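You operate a simulated robot arm through the tools that you are given. There is no shell and no other tool.

You run a simulated two-armed robot. Do the job below in one go: nothing can be reset, and whatever is moved stays where it is left.

## Task
Ready unit four and start it: clamp locked, head on, hose clip shut.
Fine: press head four home on its canister; socket on, then the unit's switch last; leave it running.

It is judged by the outcome, as a careful person would: the job done as asked, and still so three seconds after it is handed in. It fails if anything else is knocked over, pushed out of place, dropped, spilled or broken.

## Robot
Two 7-joint arms with two-finger parallel grippers on one trunk, on a base that drives. Base frame: it is fixed to the floor where the robot stands at the start and does not move with it; the origin is under the middle of the robot, x ahead of it, y to its left, z up; the surface under the hand at the start is at about z = 78. Lengths are in cm, angles in degrees, forces in N, time in s.
The left shoulder is at the start at [5, 16.1, 119.8], the right one opposite. With the tool pointing down near the work surface each hand reaches from about 10 to 66 cm from the robot's upright axis, wherever it stands, measured 20 degrees to its own side. Places, roughly: clamp of unit one [190, 200, 110]; clamp of unit three [270, 330, 110]; clamp of unit two [240, 270, 110]; head one [200, 200, 125]; head three [275, 325, 125]; head two [250, 275, 125]; hose clip of unit four [80, -10, 110]; hose clip of unit one [210, 190, 110]; hose clip of unit three [300, 310, 110]; hose clip of unit two [260, 260, 110]; plug of unit one [200, 225, 75]; plug of unit three [300, 350, 75]; plug of unit two [250, 275, 75]; port of head four [70, 20, 80]; switch of the valve socket [90, -10, 80]; switch of unit four [60, 10, 100]. Payload 3.43 kg a hand.
Tool frame (each hand has its own): the origin (TCP) lies between the finger pads and is the grasp point; the fingertips stand 3 cm ahead of it; z points along the fingers, y is the line along which they close. The gripper opens to 9.4 cm. The fingers are 2.8 cm wide and 1 cm thick; the gripper's body (5 by 9.6 cm) begins 5.5 cm behind the TCP.
Orientation is that of the tool frame in the base frame, as [roll, pitch, yaw] about the fixed x, y, z axes, in that order (R = Rz(yaw) Ry(pitch) Rx(roll)). With the fingers straight down and closing along the base's y, the tool's x points along the base's -x, its y along +y and its z along -z.

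## Interface
- The arms move only by the tool send_rows. It takes "left_moves", "right_moves" or both (then of equal length, played together; a hand with none holds still); each is a list that holds one entry, the list of rows, each a list of 7 numbers: the finger opening in m, from 0 to 0.094, then the shift along the tool's x, y, z in units of 30 mm (1.0 is 30 mm), then the turn, a rotation vector about the tool's x, y, z in units of 6 degrees (1.0 is 6 degrees). In form: [[[jaw, tx, ty, tz, ax, ay, az], ...]]. A call has 1 to 20 rows; each row shifts and turns the commanded pose from where the row before left it, along the tool's axes as they then stand. A call with a number of a shift or a turn outside -1 to 1 is refused whole. Rows are played at 5 a second. More than 5 cm and 8.6 degrees between two rows, or a gripper value outside its range, and nothing of the call is played. A pose out of reach is approached as far as the arm can. The call stops where the force on the tool passes 50 N (or 10 N more than at its start, if that is more) or the arm is blocked; 0.2 s more then pass. The fingers move at their own pace (about 4.5 cm/s each) and stop on an object; they squeeze with about 28 N. The grip force told is the motor's: it shows also when the fingers shut on nothing. Time passes only in rows, and 0.2 s behind the last, so rows that do not move let the fingers close. The reply holds the time, the measured pose of the TCP, the force on the tool along the base axes, the opening and the grip force, in the units named above and with some noise, with the torque about the TCP (base axes, N m) and any sound that the robot's microphone picked up.
- Cameras (640 x 400 px; columns grow to the right, rows downward): "scene" is now at [13.3, -0.81, 133.71]; the picture's right is [-0.09, -1.00, 0.00], its down [-0.43, 0.04, -0.90] and it looks along [0.90, -0.08, -0.44] (base axes); focal length 239 px, centre (320, 200). "left" rides on the left gripper at [7.6, -1.4, -10.3] in its tool frame; the picture's right is [0.18, 0.98, 0.00], its down [-0.75, 0.14, -0.64] and it looks along [-0.63, 0.12, 0.77] (tool axes); focal length 243 px, centre (320, 200). "right" rides on the right gripper at [7.6, 1.4, -10.2] in its tool frame; the picture's right is [-0.18, 0.98, 0.00], its down [-0.75, -0.14, -0.64] and it looks along [-0.63, -0.12, 0.77] (tool axes); focal length 243 px, centre (320, 200). There is no depth. A picture from a camera that has moved, and an enlarged one, comes with that camera's place and axes in the base frame and with its lens.
- grab_frame(camera): a new picture of that camera. No time passes.
- move_column(by): slides the trunk up (or, below 0, down) by that many cm; the arms and the scene camera ride with it, the base frame stays. It gives what a move gives, with no picture.
- roll_base(legs): drives the robot by 1 to 6 legs, each [ahead, left, turn to the left] in cm, cm and degrees, along the robot's own axes; the way and the turn of a leg run together, so that a leg with both is an arc; at most 150 cm and 180 degrees a leg. The arms and the cameras ride along, it lands a little off, and it stops where it bumps. It gives what a move gives.
- head_to(pan, tilt): turns the head with the scene camera to pan (to the left, within 80 degrees either way) and tilt (down, from -29 to 69), counted from straight ahead of the robot. It gives what a move gives.
- inspect(camera, box): a new picture of the part [left, top, right, bottom] of that camera's present view, enlarged. No time passes.
- sign_off(): hands the job in; it is judged then, once.

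Places have to be worked out from the pictures, the camera data and where the tool is seen. Open the grippers and draw the arms clear of the work before you hand the job in, unless the task says otherwise.

The tools are called after "Emit:" by a JSON object that holds its "op" and its "data". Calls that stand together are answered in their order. send_rows: Moves the arms, as the interface text tells. Its arguments: {"type":"object","properties":{"left_moves":{"type":"array","items":{"type":"array","items":{"type":"array","items":{"type":"number"}}}},"right_moves":{"type":"array","items":{"type":"array","items":{"type":"array","items":{"type":"number"}}}}},"required":[]} The other tools are called the same way: move_column (by) slides the trunk up or down; roll_base (legs) drives the base; head_to (pan, tilt) turns the head that bears the scene camera; grab_frame (camera) takes a picture; inspect (camera, box) takes an enlarged picture of a part of a camera's view; sign_off () hands the job in.

At the start:

```text
t: 0.0
left_tcp_pos: [46.31, 26.76, 100.04]
left_tool_rot: [-179.9, 0.0, -179.9]
left_force: [-0.8, 0.6, -0.5]
left_moment: [0.04, 0.0, -0.01]
left_finger_gap: 9.38
left_finger_force: 0.0
right_tcp_pos: [50.47, -20.72, 100.03]
right_tool_rot: [180.0, 0.0, 179.8]
right_force: [-0.4, 0.3, -0.2]
right_moment: [0.02, -0.02, -0.03]
right_finger_gap: 9.4
right_finger_force: 0.0
trunk travel left (down, up): [-22.5, 4.2]
robot x, y, heading: [-0.12, -0.06, -0.2]
head pan, tilt: [-5.0, 25.9]
```

scene: 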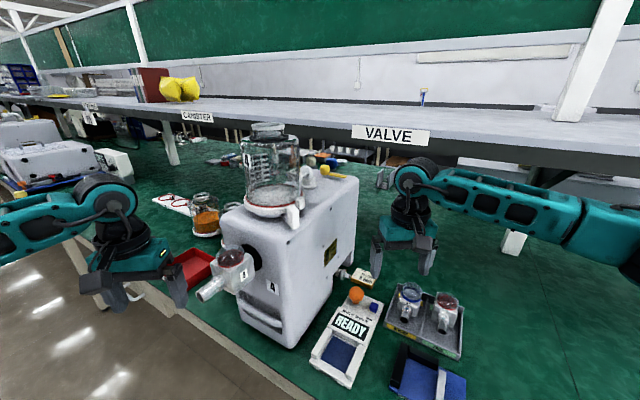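
right: 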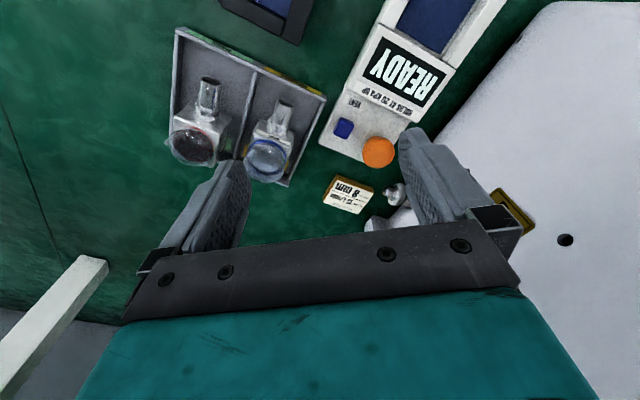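
left: 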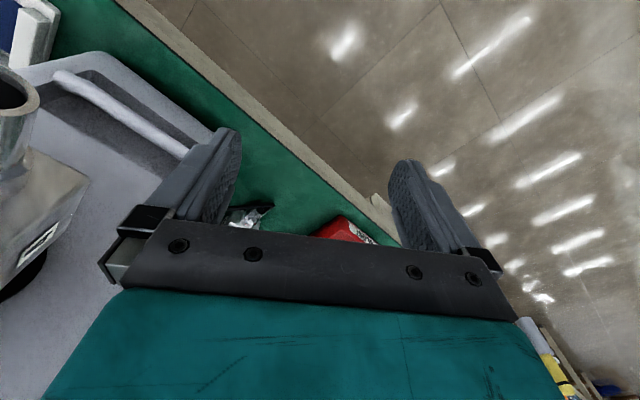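

I start by looking closely at the scene: there is a big white unit in front with a canister/head, trays with fittings and a READY box. I'll enlarge the parts of the scene view.

Emit:
{"op": "inspect", "data": {"camera": "scene", "box": [180, 110, 400, 250]}}

Emit:
{"op": "inspect", "data": {"camera": "scene", "box": [180, 220, 340, 350]}}

Emit:
{"op": "inspect", "data": {"camera": "scene", "box": [300, 250, 480, 400]}}

Emit:
{"op": "inspect", "data": {"camera": "right", "box": [150, 0, 550, 240]}}

Emit:
{"op": "inspect", "data": {"camera": "left", "box": [0, 0, 200, 300]}}

Emit:
{"op": "inspect", "data": {"camera": "scene", "box": [0, 60, 240, 210]}}

```text
2.86 times, centred on (290, 180) of scene
camera zoom: at [13.3, -0.81, 133.71], right [-0.09, -1.0, 0.0], down [-0.43, 0.04, -0.9], along [0.9, -0.08, -0.44], focal length 683 px, centre (406, 257)
```

zoom: 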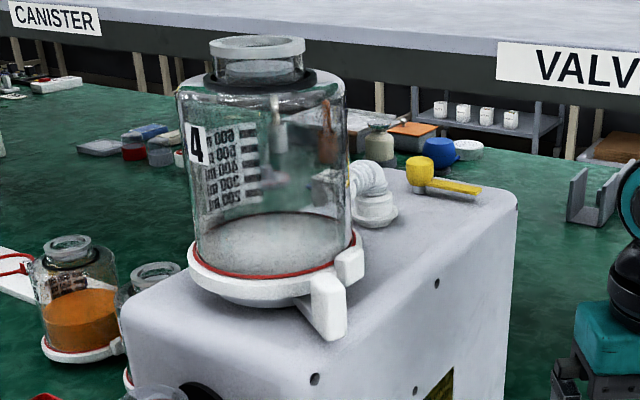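

```text
3.08 times, centred on (260, 285) of scene
camera zoom: at [13.3, -0.81, 133.71], right [-0.09, -1.0, 0.0], down [-0.43, 0.04, -0.9], along [0.9, -0.08, -0.44], focal length 736 px, centre (505, -62)
```

zoom: 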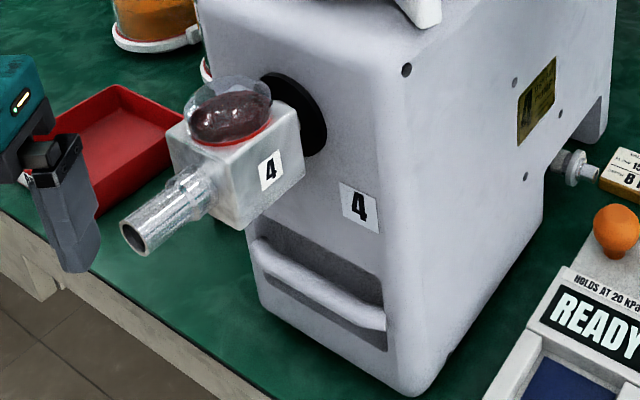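

```text
2.67 times, centred on (390, 325) of scene
camera zoom: at [13.3, -0.81, 133.71], right [-0.09, -1.0, 0.0], down [-0.43, 0.04, -0.9], along [0.9, -0.08, -0.44], focal length 638 px, centre (133, -133)
```

zoom: 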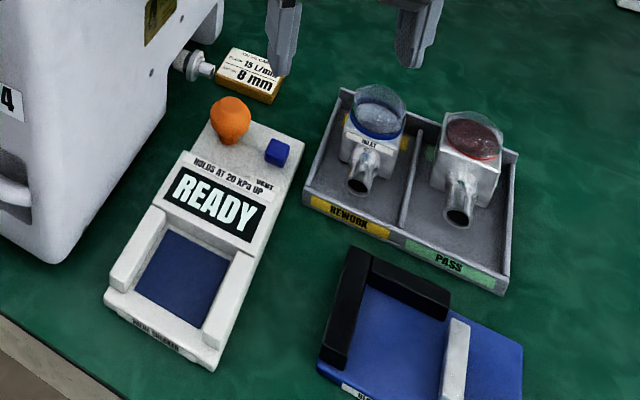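

```text
1.60 times, centred on (350, 120) of right
camera zoom: at [42.68, -19.28, 110.25], right [0.19, 0.98, 0.0], down [0.75, -0.14, 0.64], along [0.63, -0.12, -0.77], focal length 388 px, centre (272, 328)
```

zoom: 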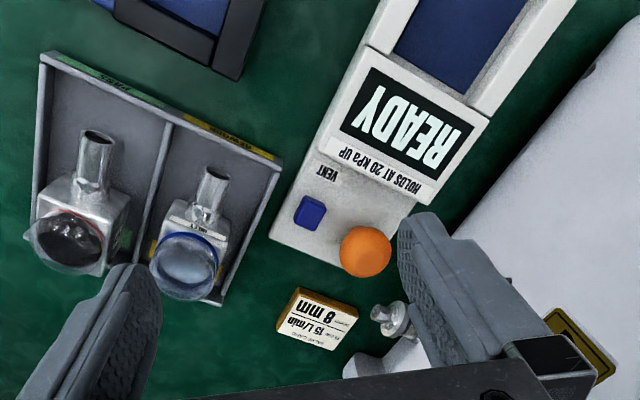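

```text
1.33 times, centred on (100, 150) of left
camera zoom: at [38.67, 25.17, 110.24], right [-0.19, 0.98, 0.0], down [0.75, 0.14, 0.64], along [0.63, 0.12, -0.77], focal length 324 px, centre (613, 267)
```

zoom: 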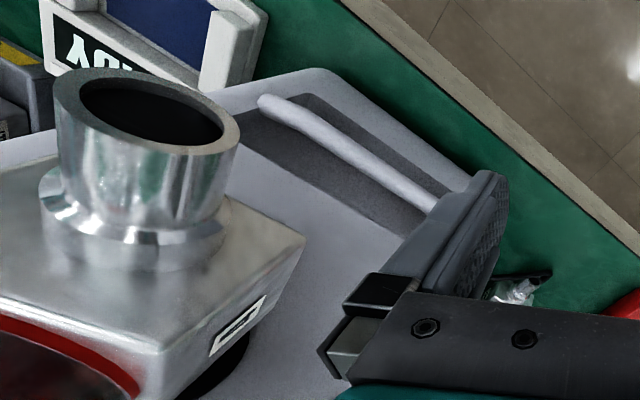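

```text
2.67 times, centred on (120, 135) of scene
camera zoom: at [13.3, -0.81, 133.71], right [-0.09, -1.0, 0.0], down [-0.43, 0.04, -0.9], along [0.9, -0.08, -0.44], focal length 638 px, centre (853, 373)
```

zoom: 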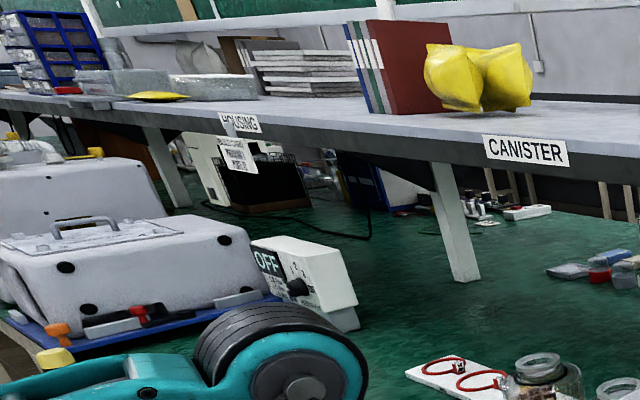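

The unit in front is labelled 4, with a canister on top. I need to find head four, the hose clip, the clamp, the valve socket and the switches, so I turn the head for more views.

Emit:
{"op": "head_to", "data": {"pan": 25, "tilt": 30}}

Emit:
{"op": "grab_frame", "data": {"camera": "scene"}}

Emit:
{"op": "head_to", "data": {"pan": -30, "tilt": 30}}

Emit:
{"op": "grab_frame", "data": {"camera": "scene"}}

Emit:
{"op": "head_to", "data": {"pan": 0, "tilt": 50}}

Emit:
{"op": "grab_frame", "data": {"camera": "scene"}}

```text
t: 0.9
left_tcp_pos: [46.29, 26.72, 99.96]
left_tool_rot: [-180.0, 0.0, -179.9]
left_force: [0.3, 0.5, -1.2]
left_moment: [0.04, -0.01, 0.0]
left_finger_gap: 9.39
left_finger_force: 0.1
right_tcp_pos: [50.39, -20.72, 99.92]
right_tool_rot: [180.0, 0.0, 180.0]
right_force: [-0.5, -0.1, -0.1]
right_moment: [-0.02, 0.01, -0.01]
right_finger_gap: 9.39
right_finger_force: 0.2
trunk travel left (down, up): [-22.5, 4.2]
robot x, y, heading: [0.1, 0.23, 0.2]
head pan, tilt: [25.0, 30.0]
```

```text
taken
camera scene: at [12.35, 3.79, 133.06], right [0.42, -0.91, 0.0], down [-0.45, -0.21, -0.87], along [0.79, 0.37, -0.5], focal length 239 px, centre (320, 200)
```

scene: 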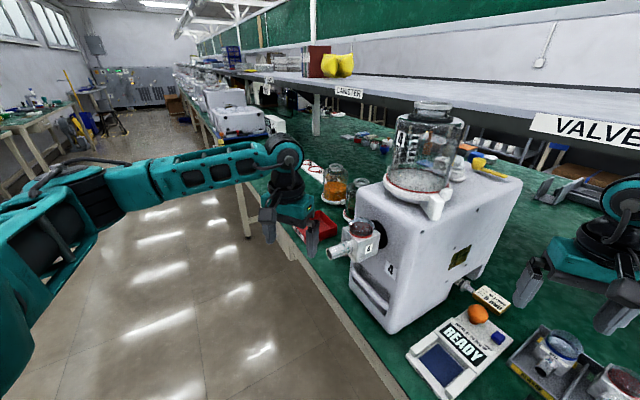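

```text
t: 2.2
left_tcp_pos: [46.45, 26.61, 100.06]
left_tool_rot: [-180.0, 0.0, -179.9]
left_force: [-0.4, 0.3, 0.7]
left_moment: [0.01, -0.03, 0.01]
left_finger_gap: 9.4
left_finger_force: 0.0
right_tcp_pos: [50.4, -20.8, 100.04]
right_tool_rot: [-179.9, -0.1, 180.0]
right_force: [0.0, -0.1, -0.4]
right_moment: [-0.01, -0.01, 0.0]
right_finger_gap: 9.42
right_finger_force: 0.0
trunk travel left (down, up): [-22.5, 4.2]
robot x, y, heading: [0.3, -0.07, 0.2]
head pan, tilt: [-30.0, 30.0]
```

```text
taken
camera scene: at [11.99, -4.53, 133.06], right [-0.5, -0.87, 0.0], down [-0.43, 0.25, -0.87], along [0.75, -0.43, -0.5], focal length 239 px, centre (320, 200)
```

scene: 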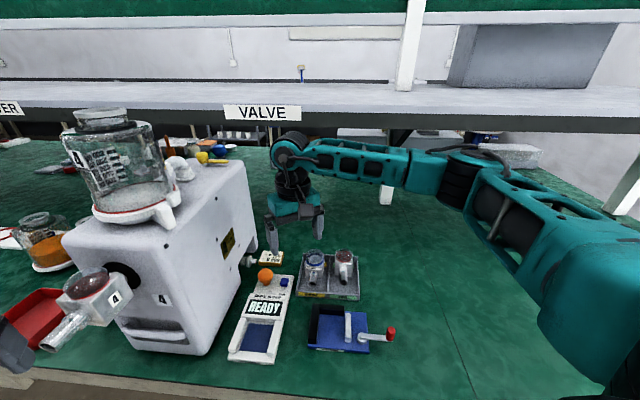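

```text
t: 3.1
left_tcp_pos: [46.46, 26.72, 99.94]
left_tool_rot: [-180.0, 0.0, -179.9]
left_force: [-1.0, -0.5, 0.5]
left_moment: [0.0, 0.03, 0.0]
left_finger_gap: 9.4
left_finger_force: 0.1
right_tcp_pos: [50.38, -20.71, 99.9]
right_tool_rot: [-180.0, -0.1, 179.9]
right_force: [-0.3, 0.2, -0.6]
right_moment: [0.0, -0.01, -0.01]
right_finger_gap: 9.44
right_finger_force: 0.1
trunk travel left (down, up): [-22.5, 4.2]
robot x, y, heading: [-0.1, -0.21, 0.1]
head pan, tilt: [0.0, 50.0]
```

```text
taken
camera scene: at [11.85, -0.03, 130.11], right [0.0, -1.0, 0.0], down [-0.77, 0.0, -0.64], along [0.64, 0.0, -0.77], focal length 239 px, centre (320, 200)
```

scene: 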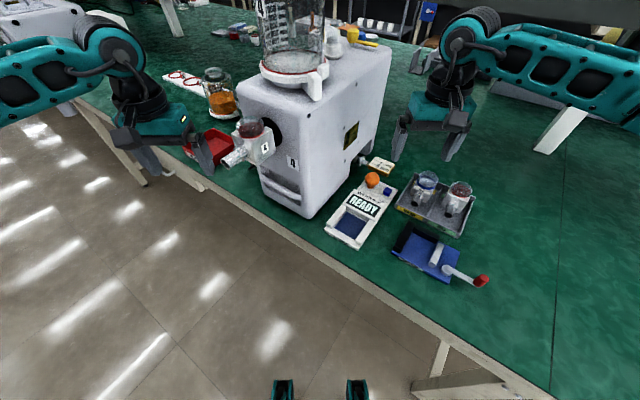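

The unit's back and far side are hidden. I'll zoom into the region around the unit and under the shelf.

Emit:
{"op": "inspect", "data": {"camera": "scene", "box": [150, 60, 270, 180]}}

Emit:
{"op": "inspect", "data": {"camera": "scene", "box": [240, 0, 400, 100]}}

Emit:
{"op": "inspect", "data": {"camera": "scene", "box": [200, 0, 300, 50]}}

Emit:
{"op": "inspect", "data": {"camera": "scene", "box": [380, 160, 500, 290]}}

Emit:
{"op": "inspect", "data": {"camera": "scene", "box": [320, 120, 420, 200]}}

```text
3.33 times, centred on (210, 120) of scene
camera zoom: at [11.85, -0.03, 130.11], right [0.0, -1.0, 0.0], down [-0.77, 0.0, -0.64], along [0.64, 0.0, -0.77], focal length 797 px, centre (687, 467)
```

zoom: 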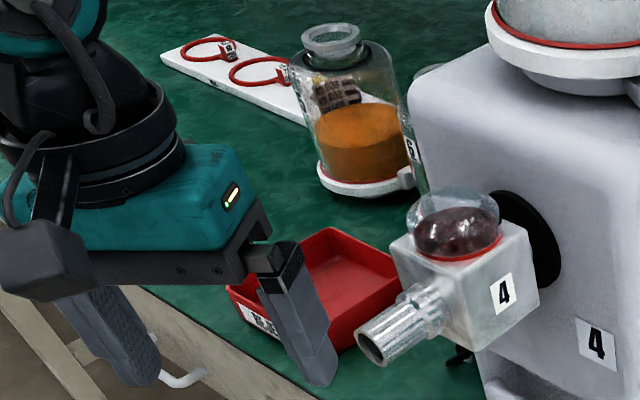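

```text
4.00 times, centred on (320, 50) of scene
camera zoom: at [11.85, -0.03, 130.11], right [0.0, -1.0, 0.0], down [-0.77, 0.0, -0.64], along [0.64, 0.0, -0.77], focal length 956 px, centre (320, 800)
```

zoom: 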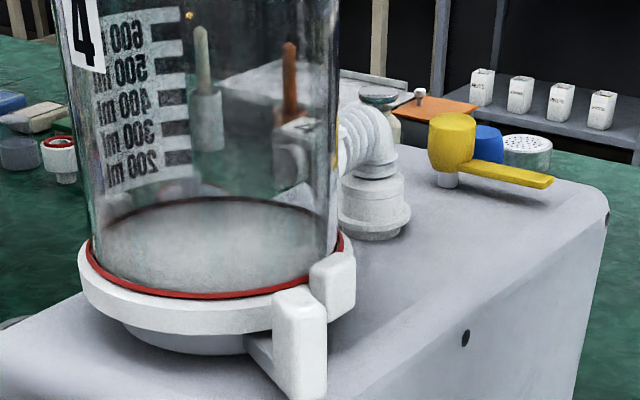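

```text
6.40 times, centred on (250, 25) of scene
camera zoom: at [11.85, -0.03, 130.11], right [0.0, -1.0, 0.0], down [-0.77, 0.0, -0.64], along [0.64, 0.0, -0.77], focal length 1530 px, centre (768, 1320)
```

zoom: 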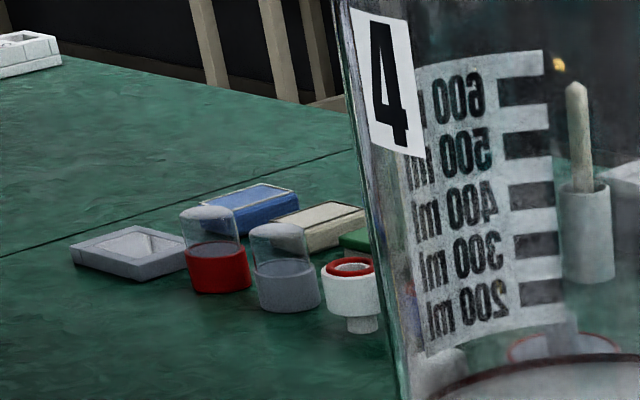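

```text
3.08 times, centred on (440, 225) of scene
camera zoom: at [11.85, -0.03, 130.11], right [0.0, -1.0, 0.0], down [-0.77, 0.0, -0.64], along [0.64, 0.0, -0.77], focal length 736 px, centre (-49, 123)
```

zoom: 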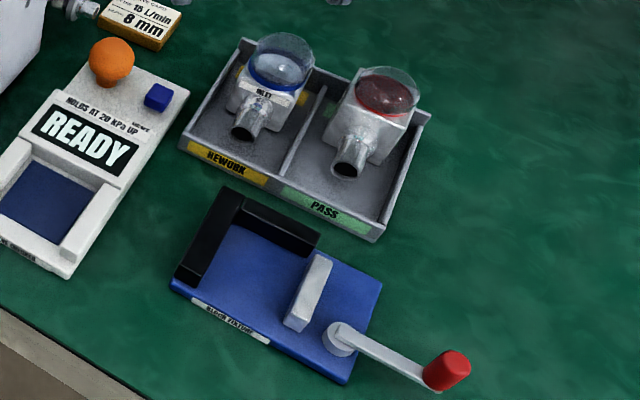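

```text
5.00 times, centred on (370, 160) of scene
camera zoom: at [11.85, -0.03, 130.11], right [0.0, -1.0, 0.0], down [-0.77, 0.0, -0.64], along [0.64, 0.0, -0.77], focal length 1196 px, centre (70, 400)
```

zoom: 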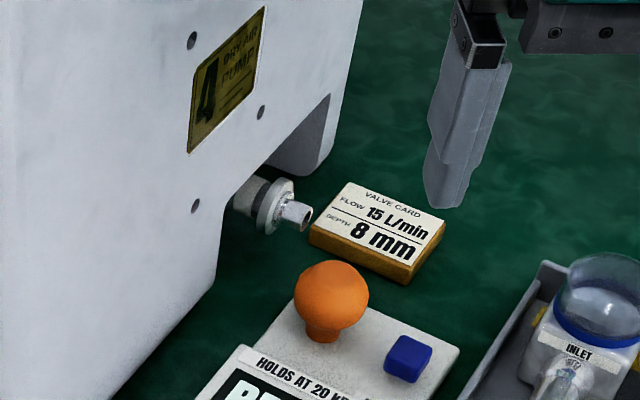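

Unit four's body spans roughly [49,3]–[78,-18] with the canister on top near [63,6] (top at z≈126). Something glass/metal lies near [69,19,80], likely head four. I draw the left hand back and up for a view of it, and raise and turn the right hand so its camera looks at the unit from the right.

Emit:
{"op": "send_rows", "data": {"left_moves": [[[0.094, 1, 0, -0.5, 0, 0, 0], [0.094, 1, 0, -0.5, 0, 0, 0], [0.094, 1, 0, -0.5, 0, 0, 0], [0.094, 0, 0, 0, 0, 0, 0], [0.094, 0, 0, 0, 0, 0, 0], [0.094, 0, 0, 0, 0, 0, 0], [0.094, 0, 0, 0, 0, 0, 0], [0.094, 0, 0, 0, 0, 0, 0], [0.094, 0, 0, 0, 0, 0, 0], [0.094, 0, 0, 0, 0, 0, 0], [0.094, 0, 0, 0, 0, 0, 0], [0.094, 0, 0, 0, 0, 0, 0]]], "right_moves": [[[0.094, 0, -0.3, -1, 0, 0, 0], [0.094, 0, -0.3, -1, 0, 0, 0], [0.094, 0, -0.3, -1, 0, 0, 0], [0.094, 0, -0.3, -1, 0, 0, 0], [0.094, 0, -0.3, -1, 0, 0, 0], [0.094, 0, -0.3, -1, 0, 0, 0], [0.094, 0, 0, 0, 0, 0, -1], [0.094, 0, 0, 0, 0, 0, -1], [0.094, 0, 0, 0, 0, 0, -1], [0.094, 0, 0, 0, 0, 0, -1], [0.094, 0, 0, 0, 0, 0, -1], [0.094, 0, 0, 0, 0, 0, -1]]]}}

Emit:
{"op": "grab_frame", "data": {"camera": "left"}}

Emit:
{"op": "grab_frame", "data": {"camera": "right"}}

Emit:
{"op": "grab_frame", "data": {"camera": "scene"}}

```text
t: 5.7
left_tcp_pos: [37.25, 26.63, 104.59]
left_tool_rot: [-180.0, -0.1, -180.0]
left_force: [0.4, 0.3, 0.3]
left_moment: [-0.03, -0.02, 0.0]
left_finger_gap: 9.39
left_finger_force: 0.1
right_tcp_pos: [48.97, -24.84, 117.78]
right_tool_rot: [-179.9, 0.2, -144.2]
right_force: [0.2, -0.2, -0.7]
right_moment: [-0.03, -0.03, 0.01]
right_finger_gap: 9.38
right_finger_force: 0.0
right hand out of reach, approached as far as the arm can: row 12
trunk travel left (down, up): [-22.5, 4.2]
robot x, y, heading: [0.28, 0.13, -0.0]
head pan, tilt: [0.0, 50.0]
```

```text
taken
camera left: at [29.64, 25.1, 114.89], right [-0.19, 0.98, 0.0], down [0.75, 0.14, 0.64], along [0.63, 0.12, -0.77], focal length 243 px, centre (320, 200)
```

left: 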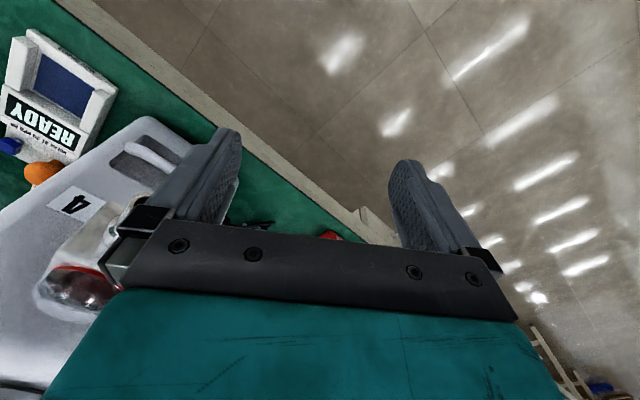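

```text
taken
camera right: at [41.79, -28.16, 127.94], right [-0.43, 0.9, 0.0], down [0.69, 0.33, 0.64], along [0.58, 0.27, -0.77], focal length 243 px, centre (320, 200)
```

right: 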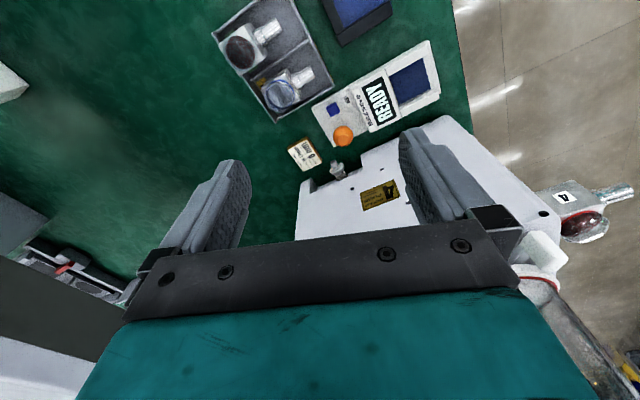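

```text
taken
camera scene: at [11.82, 0.0, 130.11], right [0.0, -1.0, 0.0], down [-0.77, 0.0, -0.64], along [0.64, 0.0, -0.77], focal length 239 px, centre (320, 200)
```

scene: 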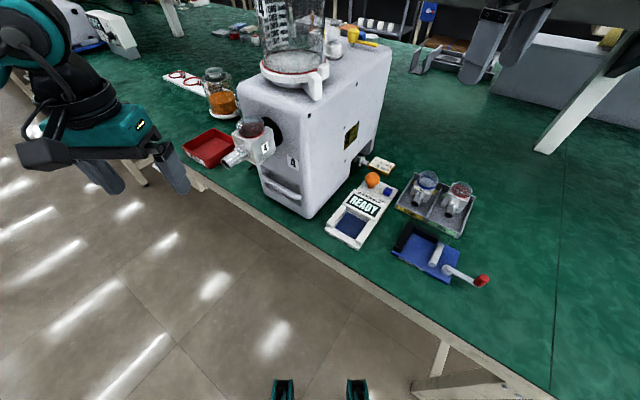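

The hand cameras see what lies below/behind the hand. I move the left hand out over the left side of the unit to view head four's place, and look at enlarged views from the right camera meanwhile.

Emit:
{"op": "inspect", "data": {"camera": "right", "box": [440, 160, 640, 400]}}

Emit:
{"op": "inspect", "data": {"camera": "right", "box": [0, 200, 160, 320]}}

Emit:
{"op": "send_rows", "data": {"left_moves": [[[0.094, 0, 0.8, -0.2, 0, 0, 0], [0.094, 0, 0.8, 0, 0, 0, 0], [0.094, 0, 0.8, 0, 0, 0, 0], [0.094, -1, 0, 0, 0, 0, 0], [0.094, -1, 0, 0, 0, 0, 0], [0.094, -1, 0, 0, 0, 0, 0], [0.094, -1, 0, 0, 0, 0, 0], [0.094, -1, 0, 0, 0, 0, 0], [0.094, -1, 0, 0, 0, 0, 0]]]}}

Emit:
{"op": "grab_frame", "data": {"camera": "left"}}

```text
1.67 times, centred on (540, 280) of right
camera zoom: at [41.79, -28.16, 127.94], right [-0.43, 0.9, 0.0], down [0.69, 0.33, 0.64], along [0.58, 0.27, -0.77], focal length 404 px, centre (-47, 67)
```

zoom: 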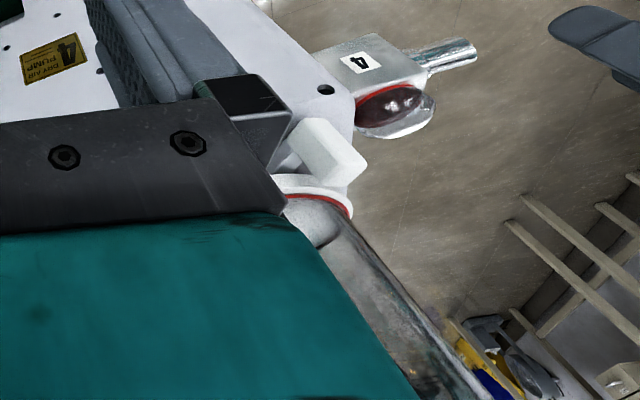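

```text
3.33 times, centred on (80, 260) of right
camera zoom: at [41.79, -28.16, 127.94], right [-0.43, 0.9, 0.0], down [0.69, 0.33, 0.64], along [0.58, 0.27, -0.77], focal length 809 px, centre (1120, 0)
```

zoom: 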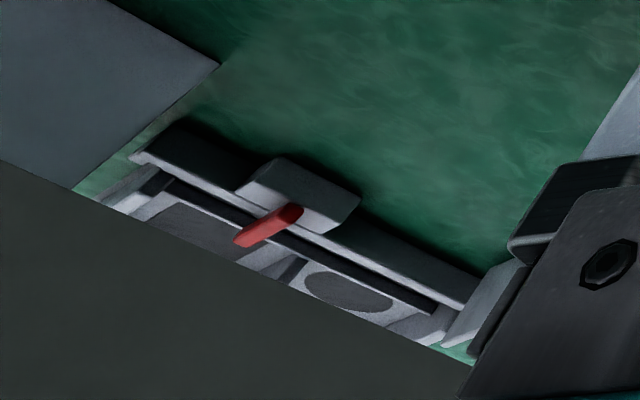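

```text
t: 7.7
left_tcp_pos: [55.26, 33.82, 104.95]
left_tool_rot: [-179.9, 0.0, -180.0]
left_force: [0.4, 0.0, 0.4]
left_moment: [0.0, 0.03, 0.0]
left_finger_gap: 9.42
left_finger_force: 0.0
right_tcp_pos: [49.09, -25.07, 117.67]
right_tool_rot: [-179.9, 0.1, -144.2]
right_force: [-0.6, 0.2, 0.0]
right_moment: [-0.02, 0.05, -0.01]
right_finger_gap: 9.39
right_finger_force: 0.0
trunk travel left (down, up): [-22.5, 4.2]
robot x, y, heading: [-0.22, 0.26, -0.1]
head pan, tilt: [0.0, 50.0]
```

```text
taken
camera left: at [47.72, 32.39, 115.27], right [-0.19, 0.98, 0.0], down [0.75, 0.14, 0.64], along [0.63, 0.12, -0.77], focal length 243 px, centre (320, 200)
```

left: 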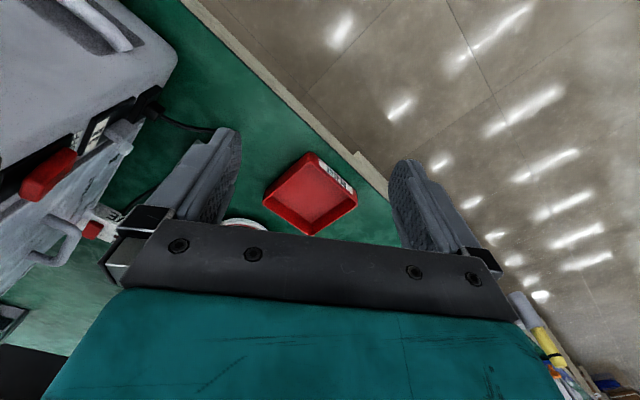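

The left side of the unit carries a panel with a red lever and cable. I zoom in there.

Emit:
{"op": "inspect", "data": {"camera": "left", "box": [0, 60, 240, 240]}}

Emit:
{"op": "inspect", "data": {"camera": "left", "box": [-60, 200, 140, 330]}}

Emit:
{"op": "inspect", "data": {"camera": "left", "box": [0, 100, 120, 180]}}

Emit:
{"op": "inspect", "data": {"camera": "left", "box": [0, 170, 140, 270]}}

```text
2.22 times, centred on (120, 150) of left
camera zoom: at [47.72, 32.39, 115.27], right [-0.19, 0.98, 0.0], down [0.75, 0.14, 0.64], along [0.63, 0.12, -0.77], focal length 539 px, centre (764, 311)
```

zoom: 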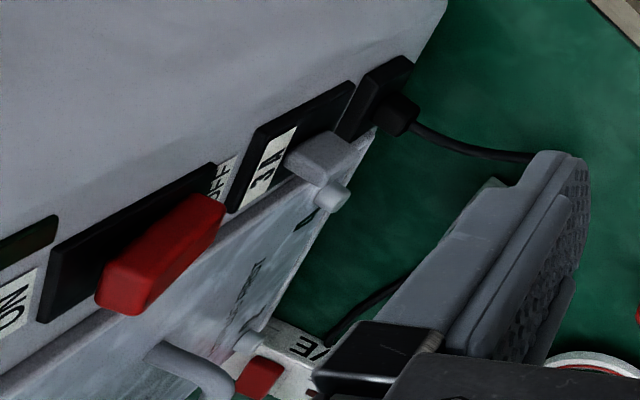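

```text
refused: -60 is not a number from 0 to 640
```

```text
5.00 times, centred on (60, 140) of left
camera zoom: at [47.72, 32.39, 115.27], right [-0.19, 0.98, 0.0], down [0.75, 0.14, 0.64], along [0.63, 0.12, -0.77], focal length 1213 px, centre (1620, 500)
```

zoom: 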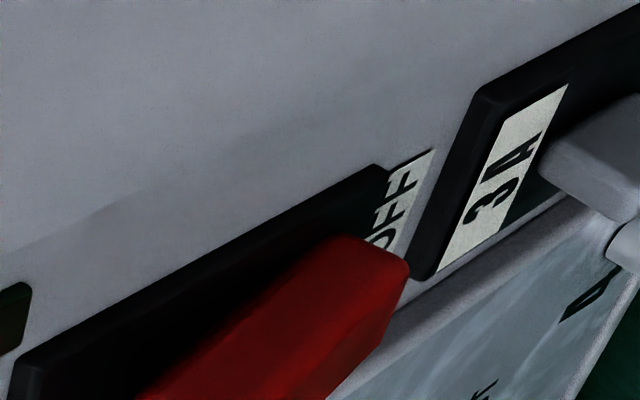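

```text
4.00 times, centred on (70, 220) of left
camera zoom: at [47.72, 32.39, 115.27], right [-0.19, 0.98, 0.0], down [0.75, 0.14, 0.64], along [0.63, 0.12, -0.77], focal length 970 px, centre (1320, 120)
```

zoom: 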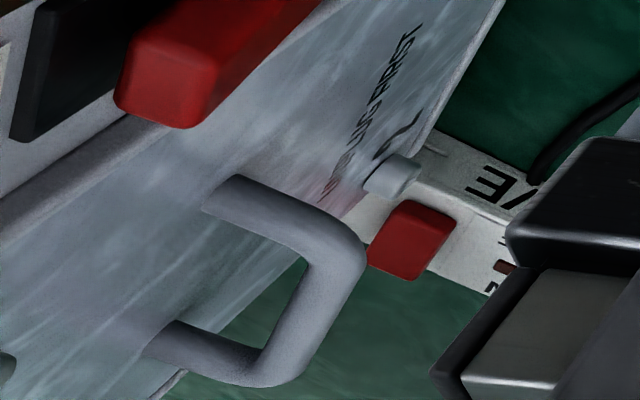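

The left face has the unit's switch (red lever, OFF at front / ON at rear), and a strip socket with red rocker labelled "…VE" stands behind near [94,-7,80]. I'll need to drive to the left side; first retract the arms and check that the floor beside and behind is clear.

Emit:
{"op": "send_rows", "data": {"left_moves": [[[0.094, 1, 0, 0, 0, 0, 0], [0.094, 1, 0, 0, 0, 0, 0], [0.094, 1, 0, 0, 0, 0, 0], [0.094, 1, 0, 0, 0, 0, 0], [0.094, 1, 0, 0, 0, 0, 0], [0.094, 1, 0, 0, 0, 0, 0], [0.094, 1, 0, 0, 0, 0, 0]]], "right_moves": [[[0.094, 0.5, 0, 0, 0, 0, 1], [0.094, 0.5, 0, 0, 0, 0, 1], [0.094, 0.5, 0, 0, 0, 0, 1], [0.094, 0.5, 0, 0, 0, 0, 1], [0.094, 0.5, 0, 0, 0, 0, 1], [0.094, 0.5, 0, 0, 0, 0, 1], [0.094, 1, 0, 0, 0, 0, 0]]]}}

Emit:
{"op": "head_to", "data": {"pan": 80, "tilt": 35}}

Emit:
{"op": "grab_frame", "data": {"camera": "scene"}}

Emit:
{"op": "head_to", "data": {"pan": -80, "tilt": 35}}

Emit:
{"op": "grab_frame", "data": {"camera": "scene"}}

```text
t: 9.3
left_tcp_pos: [34.29, 33.87, 105.13]
left_tool_rot: [180.0, -0.1, -179.8]
left_force: [-1.1, -0.7, -0.6]
left_moment: [0.0, -0.02, 0.01]
left_finger_gap: 9.39
left_finger_force: 0.1
right_tcp_pos: [37.51, -28.04, 117.75]
right_tool_rot: [179.9, 0.1, 179.9]
right_force: [-0.4, 0.8, 0.6]
right_moment: [0.01, -0.03, 0.0]
right_finger_gap: 9.42
right_finger_force: 0.0
trunk travel left (down, up): [-22.5, 4.2]
robot x, y, heading: [-0.42, 0.1, -0.0]
head pan, tilt: [0.0, 50.0]
```

```text
t: 10.9
left_tcp_pos: [34.48, 33.89, 105.06]
left_tool_rot: [180.0, 0.0, -179.8]
left_force: [-0.3, 0.5, -0.1]
left_moment: [-0.01, -0.01, 0.01]
left_finger_gap: 9.38
left_finger_force: 0.2
right_tcp_pos: [37.67, -28.15, 117.76]
right_tool_rot: [-179.9, 0.0, 180.0]
right_force: [-0.2, 0.3, -0.2]
right_moment: [0.0, -0.01, -0.02]
right_finger_gap: 9.39
right_finger_force: 0.0
trunk travel left (down, up): [-22.5, 4.2]
robot x, y, heading: [0.2, 0.01, -0.1]
head pan, tilt: [80.0, 35.0]
```

```text
taken
camera scene: at [5.69, 8.65, 132.28], right [0.98, -0.17, 0.0], down [-0.1, -0.56, -0.82], along [0.14, 0.81, -0.57], focal length 239 px, centre (320, 200)
```

scene: 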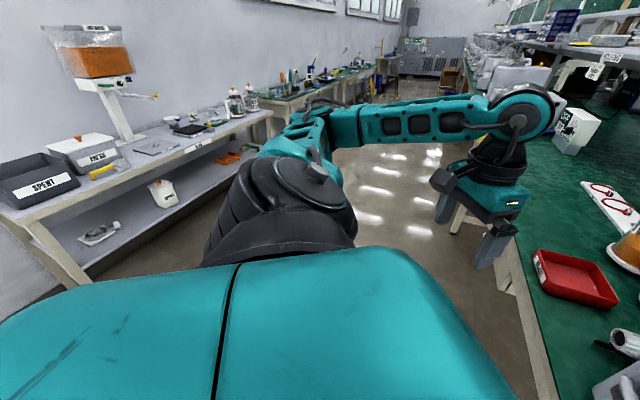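

```text
t: 13.3
left_tcp_pos: [34.45, 33.94, 105.04]
left_tool_rot: [179.9, 0.0, -179.9]
left_force: [0.7, -0.4, 0.1]
left_moment: [0.02, 0.0, 0.01]
left_finger_gap: 9.4
left_finger_force: 0.1
right_tcp_pos: [37.58, -28.13, 117.74]
right_tool_rot: [180.0, -0.1, 179.9]
right_force: [0.7, -0.5, 0.8]
right_moment: [0.0, 0.0, -0.02]
right_finger_gap: 9.41
right_finger_force: 0.1
trunk travel left (down, up): [-22.5, 4.2]
robot x, y, heading: [0.21, -0.03, 0.2]
head pan, tilt: [-80.0, 35.0]
```

```text
taken
camera scene: at [5.68, -8.69, 132.28], right [-0.98, -0.17, 0.0], down [-0.1, 0.56, -0.82], along [0.14, -0.81, -0.57], focal length 239 px, centre (320, 200)
```

scene: 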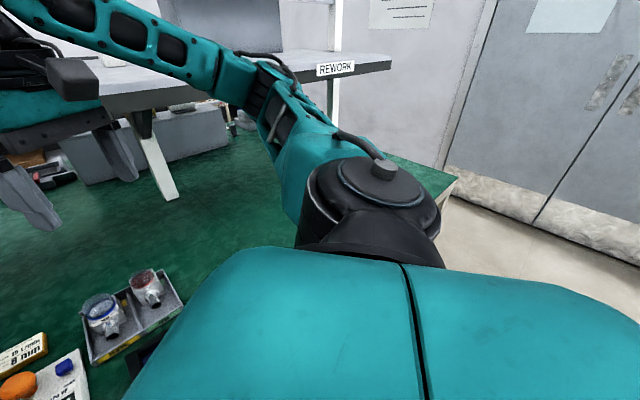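

The aisle is wide and free. I back away perpendicular to the bench by 30 cm, then turn right to face the bench squarely.

Emit:
{"op": "roll_base", "data": {"legs": [[-25.5, 15.9, 0], [0, 0, -32], [0, 48, 0]]}}

Emit:
{"op": "head_to", "data": {"pan": 0, "tilt": 25}}

Emit:
{"op": "grab_frame", "data": {"camera": "scene"}}

```text
t: 21.3
left_tcp_pos: [47.67, 66.98, 105.06]
left_tool_rot: [-179.9, 0.1, 147.5]
left_force: [0.6, -0.4, 0.7]
left_moment: [0.02, 0.04, -0.02]
left_finger_gap: 9.38
left_finger_force: 0.0
right_tcp_pos: [16.94, 12.93, 117.7]
right_tool_rot: [-180.0, 0.0, 147.5]
right_force: [0.0, -0.2, 0.4]
right_moment: [0.0, 0.01, -0.03]
right_finger_gap: 9.41
right_finger_force: 0.0
trunk travel left (down, up): [-22.5, 4.2]
robot x, y, heading: [0.88, 57.05, -32.5]
head pan, tilt: [-80.0, 35.0]
```

```text
t: 22.8
left_tcp_pos: [47.72, 66.98, 105.14]
left_tool_rot: [-180.0, 0.0, 147.4]
left_force: [0.9, -0.3, -1.0]
left_moment: [0.0, 0.01, 0.0]
left_finger_gap: 9.4
left_finger_force: 0.1
right_tcp_pos: [16.89, 12.93, 117.76]
right_tool_rot: [180.0, 0.0, 147.3]
right_force: [-0.3, -0.5, -0.6]
right_moment: [0.0, 0.03, -0.02]
right_finger_gap: 9.38
right_finger_force: 0.0
trunk travel left (down, up): [-22.5, 4.2]
robot x, y, heading: [0.53, 56.91, -32.5]
head pan, tilt: [0.0, 25.0]
```

```text
taken
camera scene: at [11.68, 49.72, 133.85], right [-0.54, -0.84, 0.0], down [-0.36, 0.23, -0.91], along [0.76, -0.49, -0.42], focal length 239 px, centre (320, 200)
```

scene: 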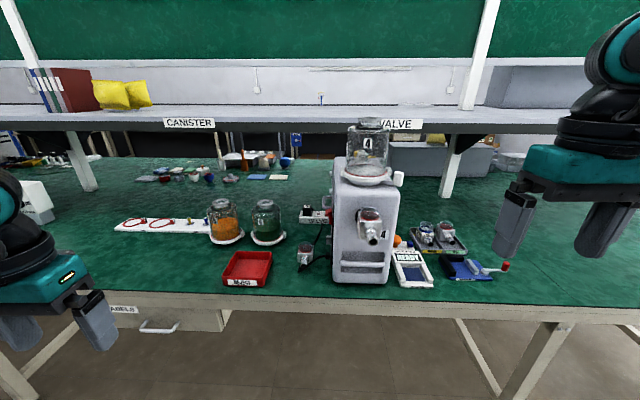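

Good view now. I zoom in on the unit and the items left of it.

Emit:
{"op": "inspect", "data": {"camera": "scene", "box": [280, 180, 360, 280]}}

Emit:
{"op": "inspect", "data": {"camera": "scene", "box": [320, 110, 420, 200]}}

Emit:
{"op": "inspect", "data": {"camera": "scene", "box": [110, 180, 310, 300]}}

Emit:
{"op": "inspect", "data": {"camera": "scene", "box": [220, 120, 320, 190]}}

```text
4.00 times, centred on (320, 230) of scene
camera zoom: at [11.68, 49.72, 133.85], right [-0.54, -0.84, 0.0], down [-0.36, 0.23, -0.91], along [0.76, -0.49, -0.42], focal length 956 px, centre (320, 80)
```

zoom: 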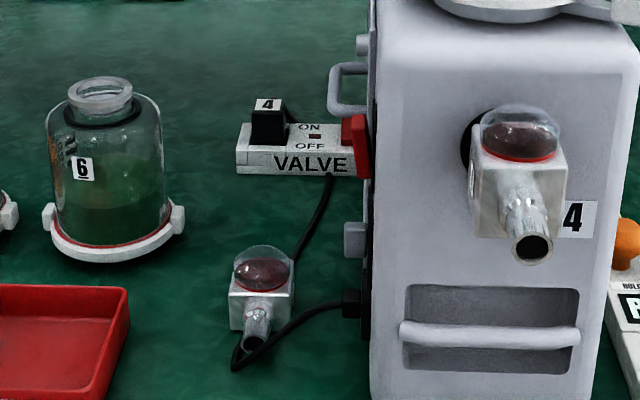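

```text
4.44 times, centred on (370, 155) of scene
camera zoom: at [11.68, 49.72, 133.85], right [-0.54, -0.84, 0.0], down [-0.36, 0.23, -0.91], along [0.76, -0.49, -0.42], focal length 1063 px, centre (98, 400)
```

zoom: 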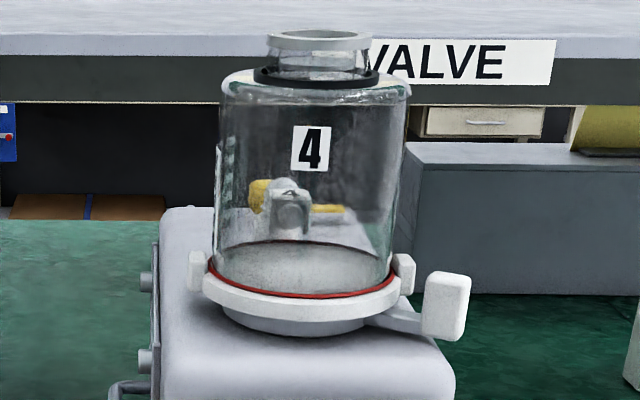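

```text
3.20 times, centred on (210, 240) of scene
camera zoom: at [11.68, 49.72, 133.85], right [-0.54, -0.84, 0.0], down [-0.36, 0.23, -0.91], along [0.76, -0.49, -0.42], focal length 765 px, centre (672, 72)
```

zoom: 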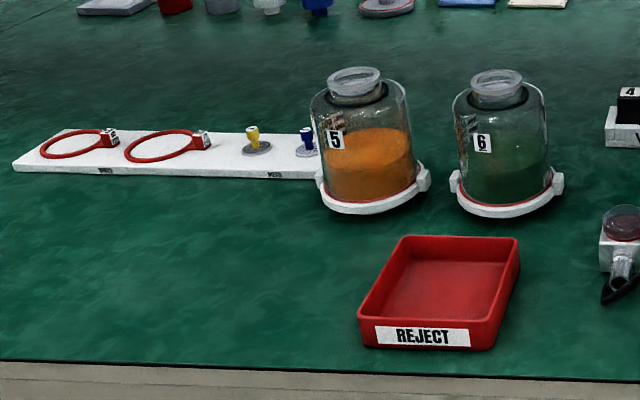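

```text
5.71 times, centred on (270, 155) of scene
camera zoom: at [11.68, 49.72, 133.85], right [-0.54, -0.84, 0.0], down [-0.36, 0.23, -0.91], along [0.76, -0.49, -0.42], focal length 1366 px, centre (606, 457)
```

zoom: 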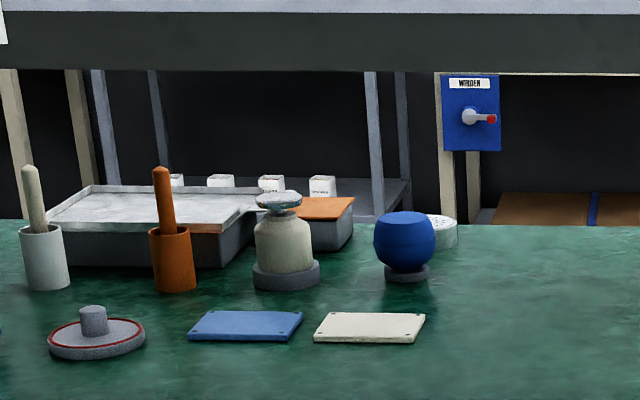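

Left of the unit: a loose metal block with dome and nozzle (likely head four) at about [69,19,80], the VALVE socket strip behind with plug 4 in it. I look at the other units to learn what a ready unit looks like.

Emit:
{"op": "head_to", "data": {"pan": 60, "tilt": 15}}

Emit:
{"op": "grab_frame", "data": {"camera": "scene"}}

```text
t: 24.1
left_tcp_pos: [47.6, 66.88, 105.0]
left_tool_rot: [-180.0, 0.0, 147.6]
left_force: [0.0, -0.3, 0.1]
left_moment: [-0.01, 0.01, -0.03]
left_finger_gap: 9.38
left_finger_force: 0.1
right_tcp_pos: [16.82, 13.03, 117.72]
right_tool_rot: [-180.0, 0.0, 147.3]
right_force: [0.8, -0.2, -0.2]
right_moment: [0.01, 0.02, 0.02]
right_finger_gap: 9.42
right_finger_force: 0.1
trunk travel left (down, up): [-22.5, 4.2]
robot x, y, heading: [0.22, 56.87, -32.5]
head pan, tilt: [60.0, 15.0]
```

```text
taken
camera scene: at [12.21, 58.98, 135.48], right [0.46, -0.89, 0.0], down [-0.23, -0.12, -0.97], along [0.86, 0.44, -0.26], focal length 239 px, centre (320, 200)
```

scene: 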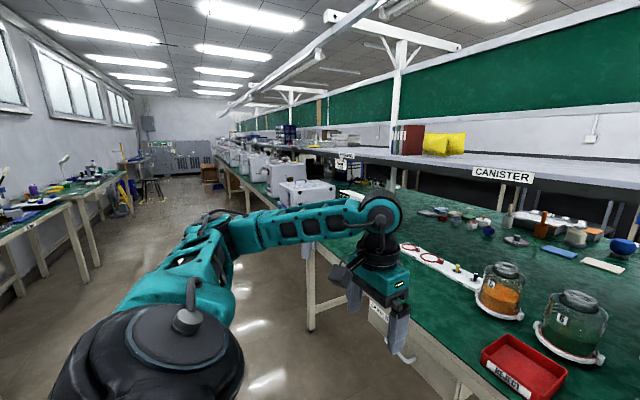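

Emit:
{"op": "inspect", "data": {"camera": "scene", "box": [200, 120, 360, 220]}}

Emit:
{"op": "inspect", "data": {"camera": "scene", "box": [320, 140, 400, 190]}}

Emit:
{"op": "inspect", "data": {"camera": "scene", "box": [210, 120, 290, 180]}}

```text
4.00 times, centred on (280, 170) of scene
camera zoom: at [12.21, 58.98, 135.48], right [0.46, -0.89, 0.0], down [-0.23, -0.12, -0.97], along [0.86, 0.44, -0.26], focal length 956 px, centre (480, 320)
```

zoom: 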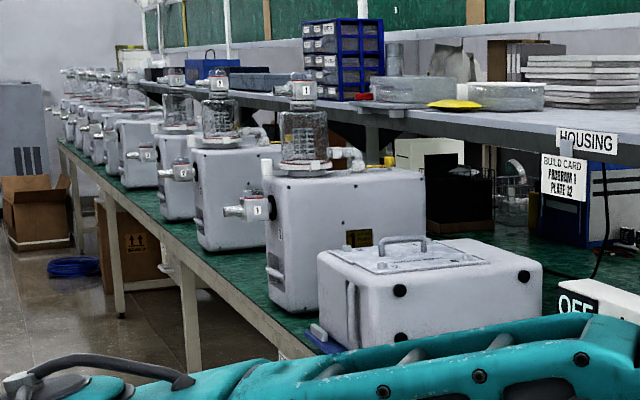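

```text
8.00 times, centred on (360, 165) of scene
camera zoom: at [12.21, 58.98, 135.48], right [0.46, -0.89, 0.0], down [-0.23, -0.12, -0.97], along [0.86, 0.44, -0.26], focal length 1913 px, centre (0, 480)
```

zoom: 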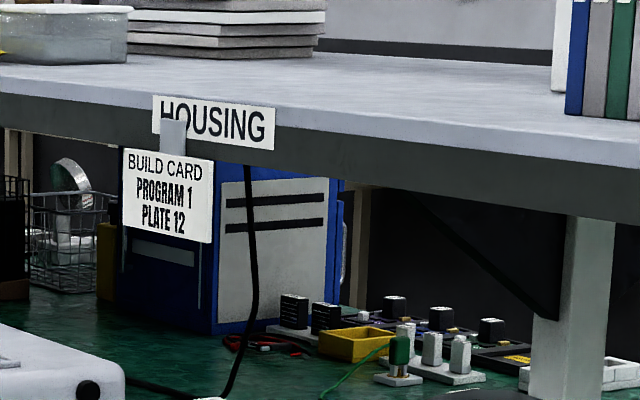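

```text
6.67 times, centred on (250, 150) of scene
camera zoom: at [12.21, 58.98, 135.48], right [0.46, -0.89, 0.0], down [-0.23, -0.12, -0.97], along [0.86, 0.44, -0.26], focal length 1594 px, centre (787, 533)
```

zoom: 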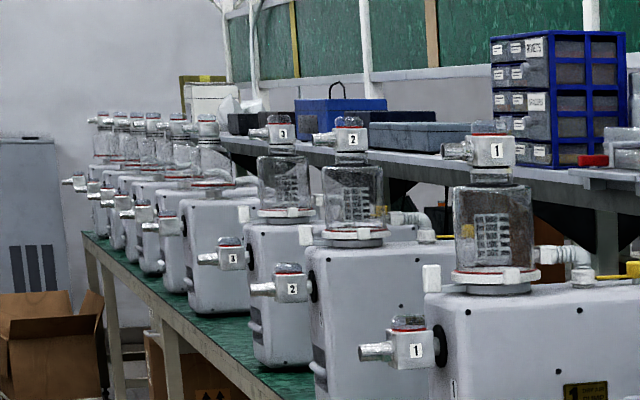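

A ready unit carries the block (head) on top of the canister with its nozzle facing front. I zoom on unit one's clamp and hose clip to compare.

Emit:
{"op": "inspect", "data": {"camera": "scene", "box": [264, 136, 304, 166]}}

Emit:
{"op": "inspect", "data": {"camera": "scene", "box": [240, 132, 268, 158]}}

Emit:
{"op": "inspect", "data": {"camera": "scene", "box": [280, 148, 310, 168]}}

```text
13.33 times, centred on (284, 151) of scene
camera zoom: at [12.21, 58.98, 135.48], right [0.46, -0.89, 0.0], down [-0.23, -0.12, -0.97], along [0.86, 0.44, -0.26], focal length 3188 px, centre (800, 853)
```

zoom: 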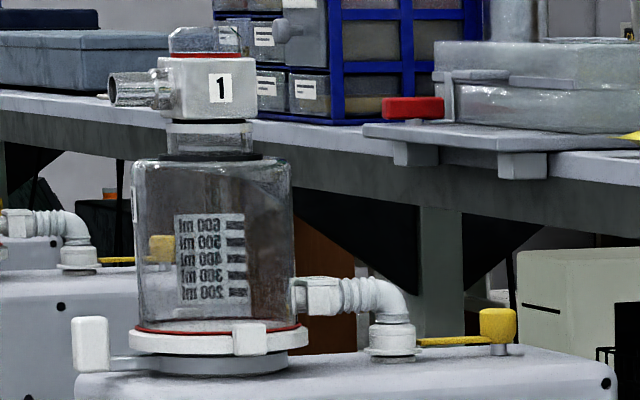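

```text
15.38 times, centred on (254, 145) of scene
camera zoom: at [12.21, 58.98, 135.48], right [0.46, -0.89, 0.0], down [-0.23, -0.12, -0.97], along [0.86, 0.44, -0.26], focal length 3678 px, centre (1335, 1046)
```

zoom: 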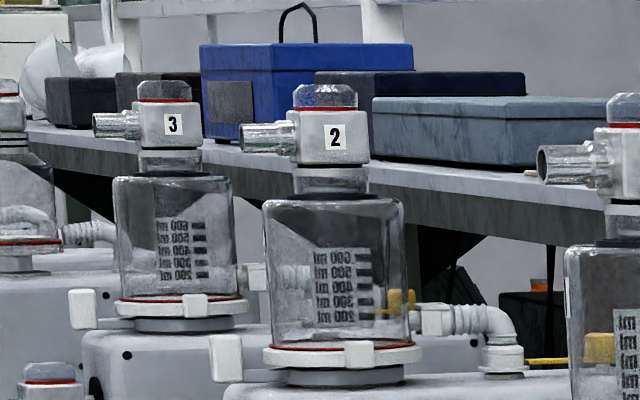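

```text
16.00 times, centred on (295, 158) of scene
camera zoom: at [12.21, 58.98, 135.48], right [0.46, -0.89, 0.0], down [-0.23, -0.12, -0.97], along [0.86, 0.44, -0.26], focal length 3826 px, centre (720, 872)
```

zoom: 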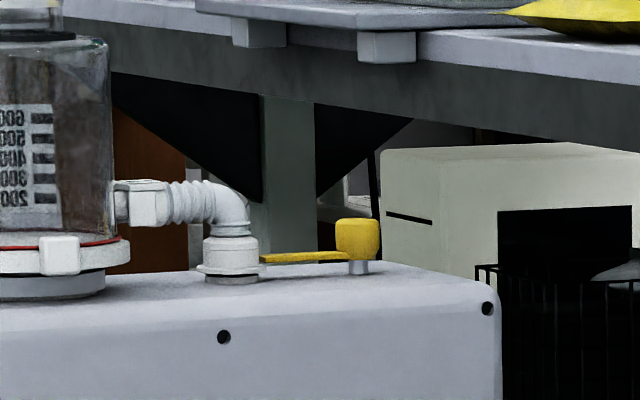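

In the ready units the clamp's white lever points to the front, and the yellow clip bar lies from its knob forward against the hose elbow; unit four's lever is swung to the right side and its yellow bar is swung away. I tuck the right hand and drive forward toward the bench.

Emit:
{"op": "send_rows", "data": {"right_moves": [[[0.094, 1, 0, 0, 0, 0, 0], [0.094, 1, 0, 0, 0, 0, 0], [0.094, 1, 0, 0, 0, 0, 0]]]}}

Emit:
{"op": "roll_base", "data": {"legs": [[26, 0, 0]]}}

Emit:
{"op": "head_to", "data": {"pan": -10, "tilt": 35}}

Emit:
{"op": "grab_frame", "data": {"camera": "scene"}}

```text
t: 24.9
left_tcp_pos: [47.66, 67.01, 105.01]
left_tool_rot: [-180.0, 0.0, 147.5]
left_force: [0.6, -0.7, 0.0]
left_moment: [-0.03, 0.01, -0.02]
left_finger_gap: 9.41
left_finger_force: 0.0
right_tcp_pos: [9.32, 17.84, 117.83]
right_tool_rot: [180.0, 0.0, 147.4]
right_force: [-0.1, -0.2, -0.4]
right_moment: [0.01, -0.01, 0.02]
right_finger_gap: 9.41
right_finger_force: 0.0
trunk travel left (down, up): [-22.5, 4.2]
robot x, y, heading: [0.18, 56.89, -32.6]
head pan, tilt: [60.0, 15.0]
```

```text
t: 26.8
left_tcp_pos: [69.03, 53.42, 105.06]
left_tool_rot: [180.0, 0.0, 147.7]
left_force: [0.4, -0.5, -0.5]
left_moment: [0.03, -0.04, -0.01]
left_finger_gap: 9.42
left_finger_force: 0.0
right_tcp_pos: [30.86, 4.3, 117.93]
right_tool_rot: [-179.9, 0.0, 147.6]
right_force: [0.0, 0.4, 0.2]
right_moment: [0.03, 0.0, -0.02]
right_finger_gap: 9.43
right_finger_force: 0.0
trunk travel left (down, up): [-22.5, 4.2]
robot x, y, heading: [21.93, 43.27, -32.4]
head pan, tilt: [60.0, 15.0]
```

```text
t: 28.2
left_tcp_pos: [68.98, 53.46, 105.12]
left_tool_rot: [-180.0, 0.0, 147.7]
left_force: [-0.7, -1.1, -0.4]
left_moment: [-0.01, 0.0, 0.0]
left_finger_gap: 9.43
left_finger_force: 0.0
right_tcp_pos: [30.98, 4.3, 117.82]
right_tool_rot: [179.9, 0.0, 147.6]
right_force: [-0.1, -0.6, -0.2]
right_moment: [-0.03, -0.03, 0.05]
right_finger_gap: 9.39
right_finger_force: 0.1
trunk travel left (down, up): [-22.5, 4.2]
robot x, y, heading: [21.52, 43.35, -32.5]
head pan, tilt: [-10.0, 35.0]
```

```text
taken
camera scene: at [31.85, 35.14, 132.28], right [-0.67, -0.74, 0.0], down [-0.42, 0.39, -0.82], along [0.61, -0.55, -0.57], focal length 239 px, centre (320, 200)
```

scene: 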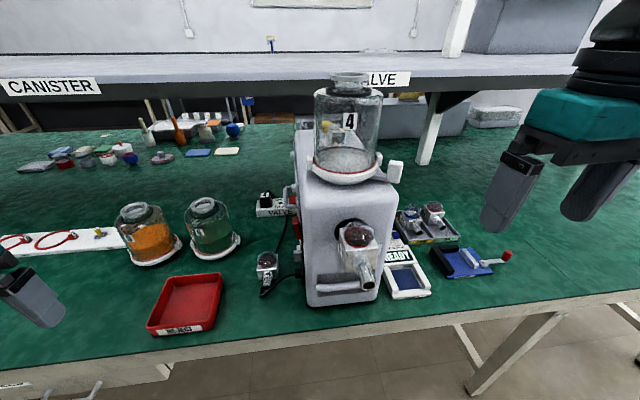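

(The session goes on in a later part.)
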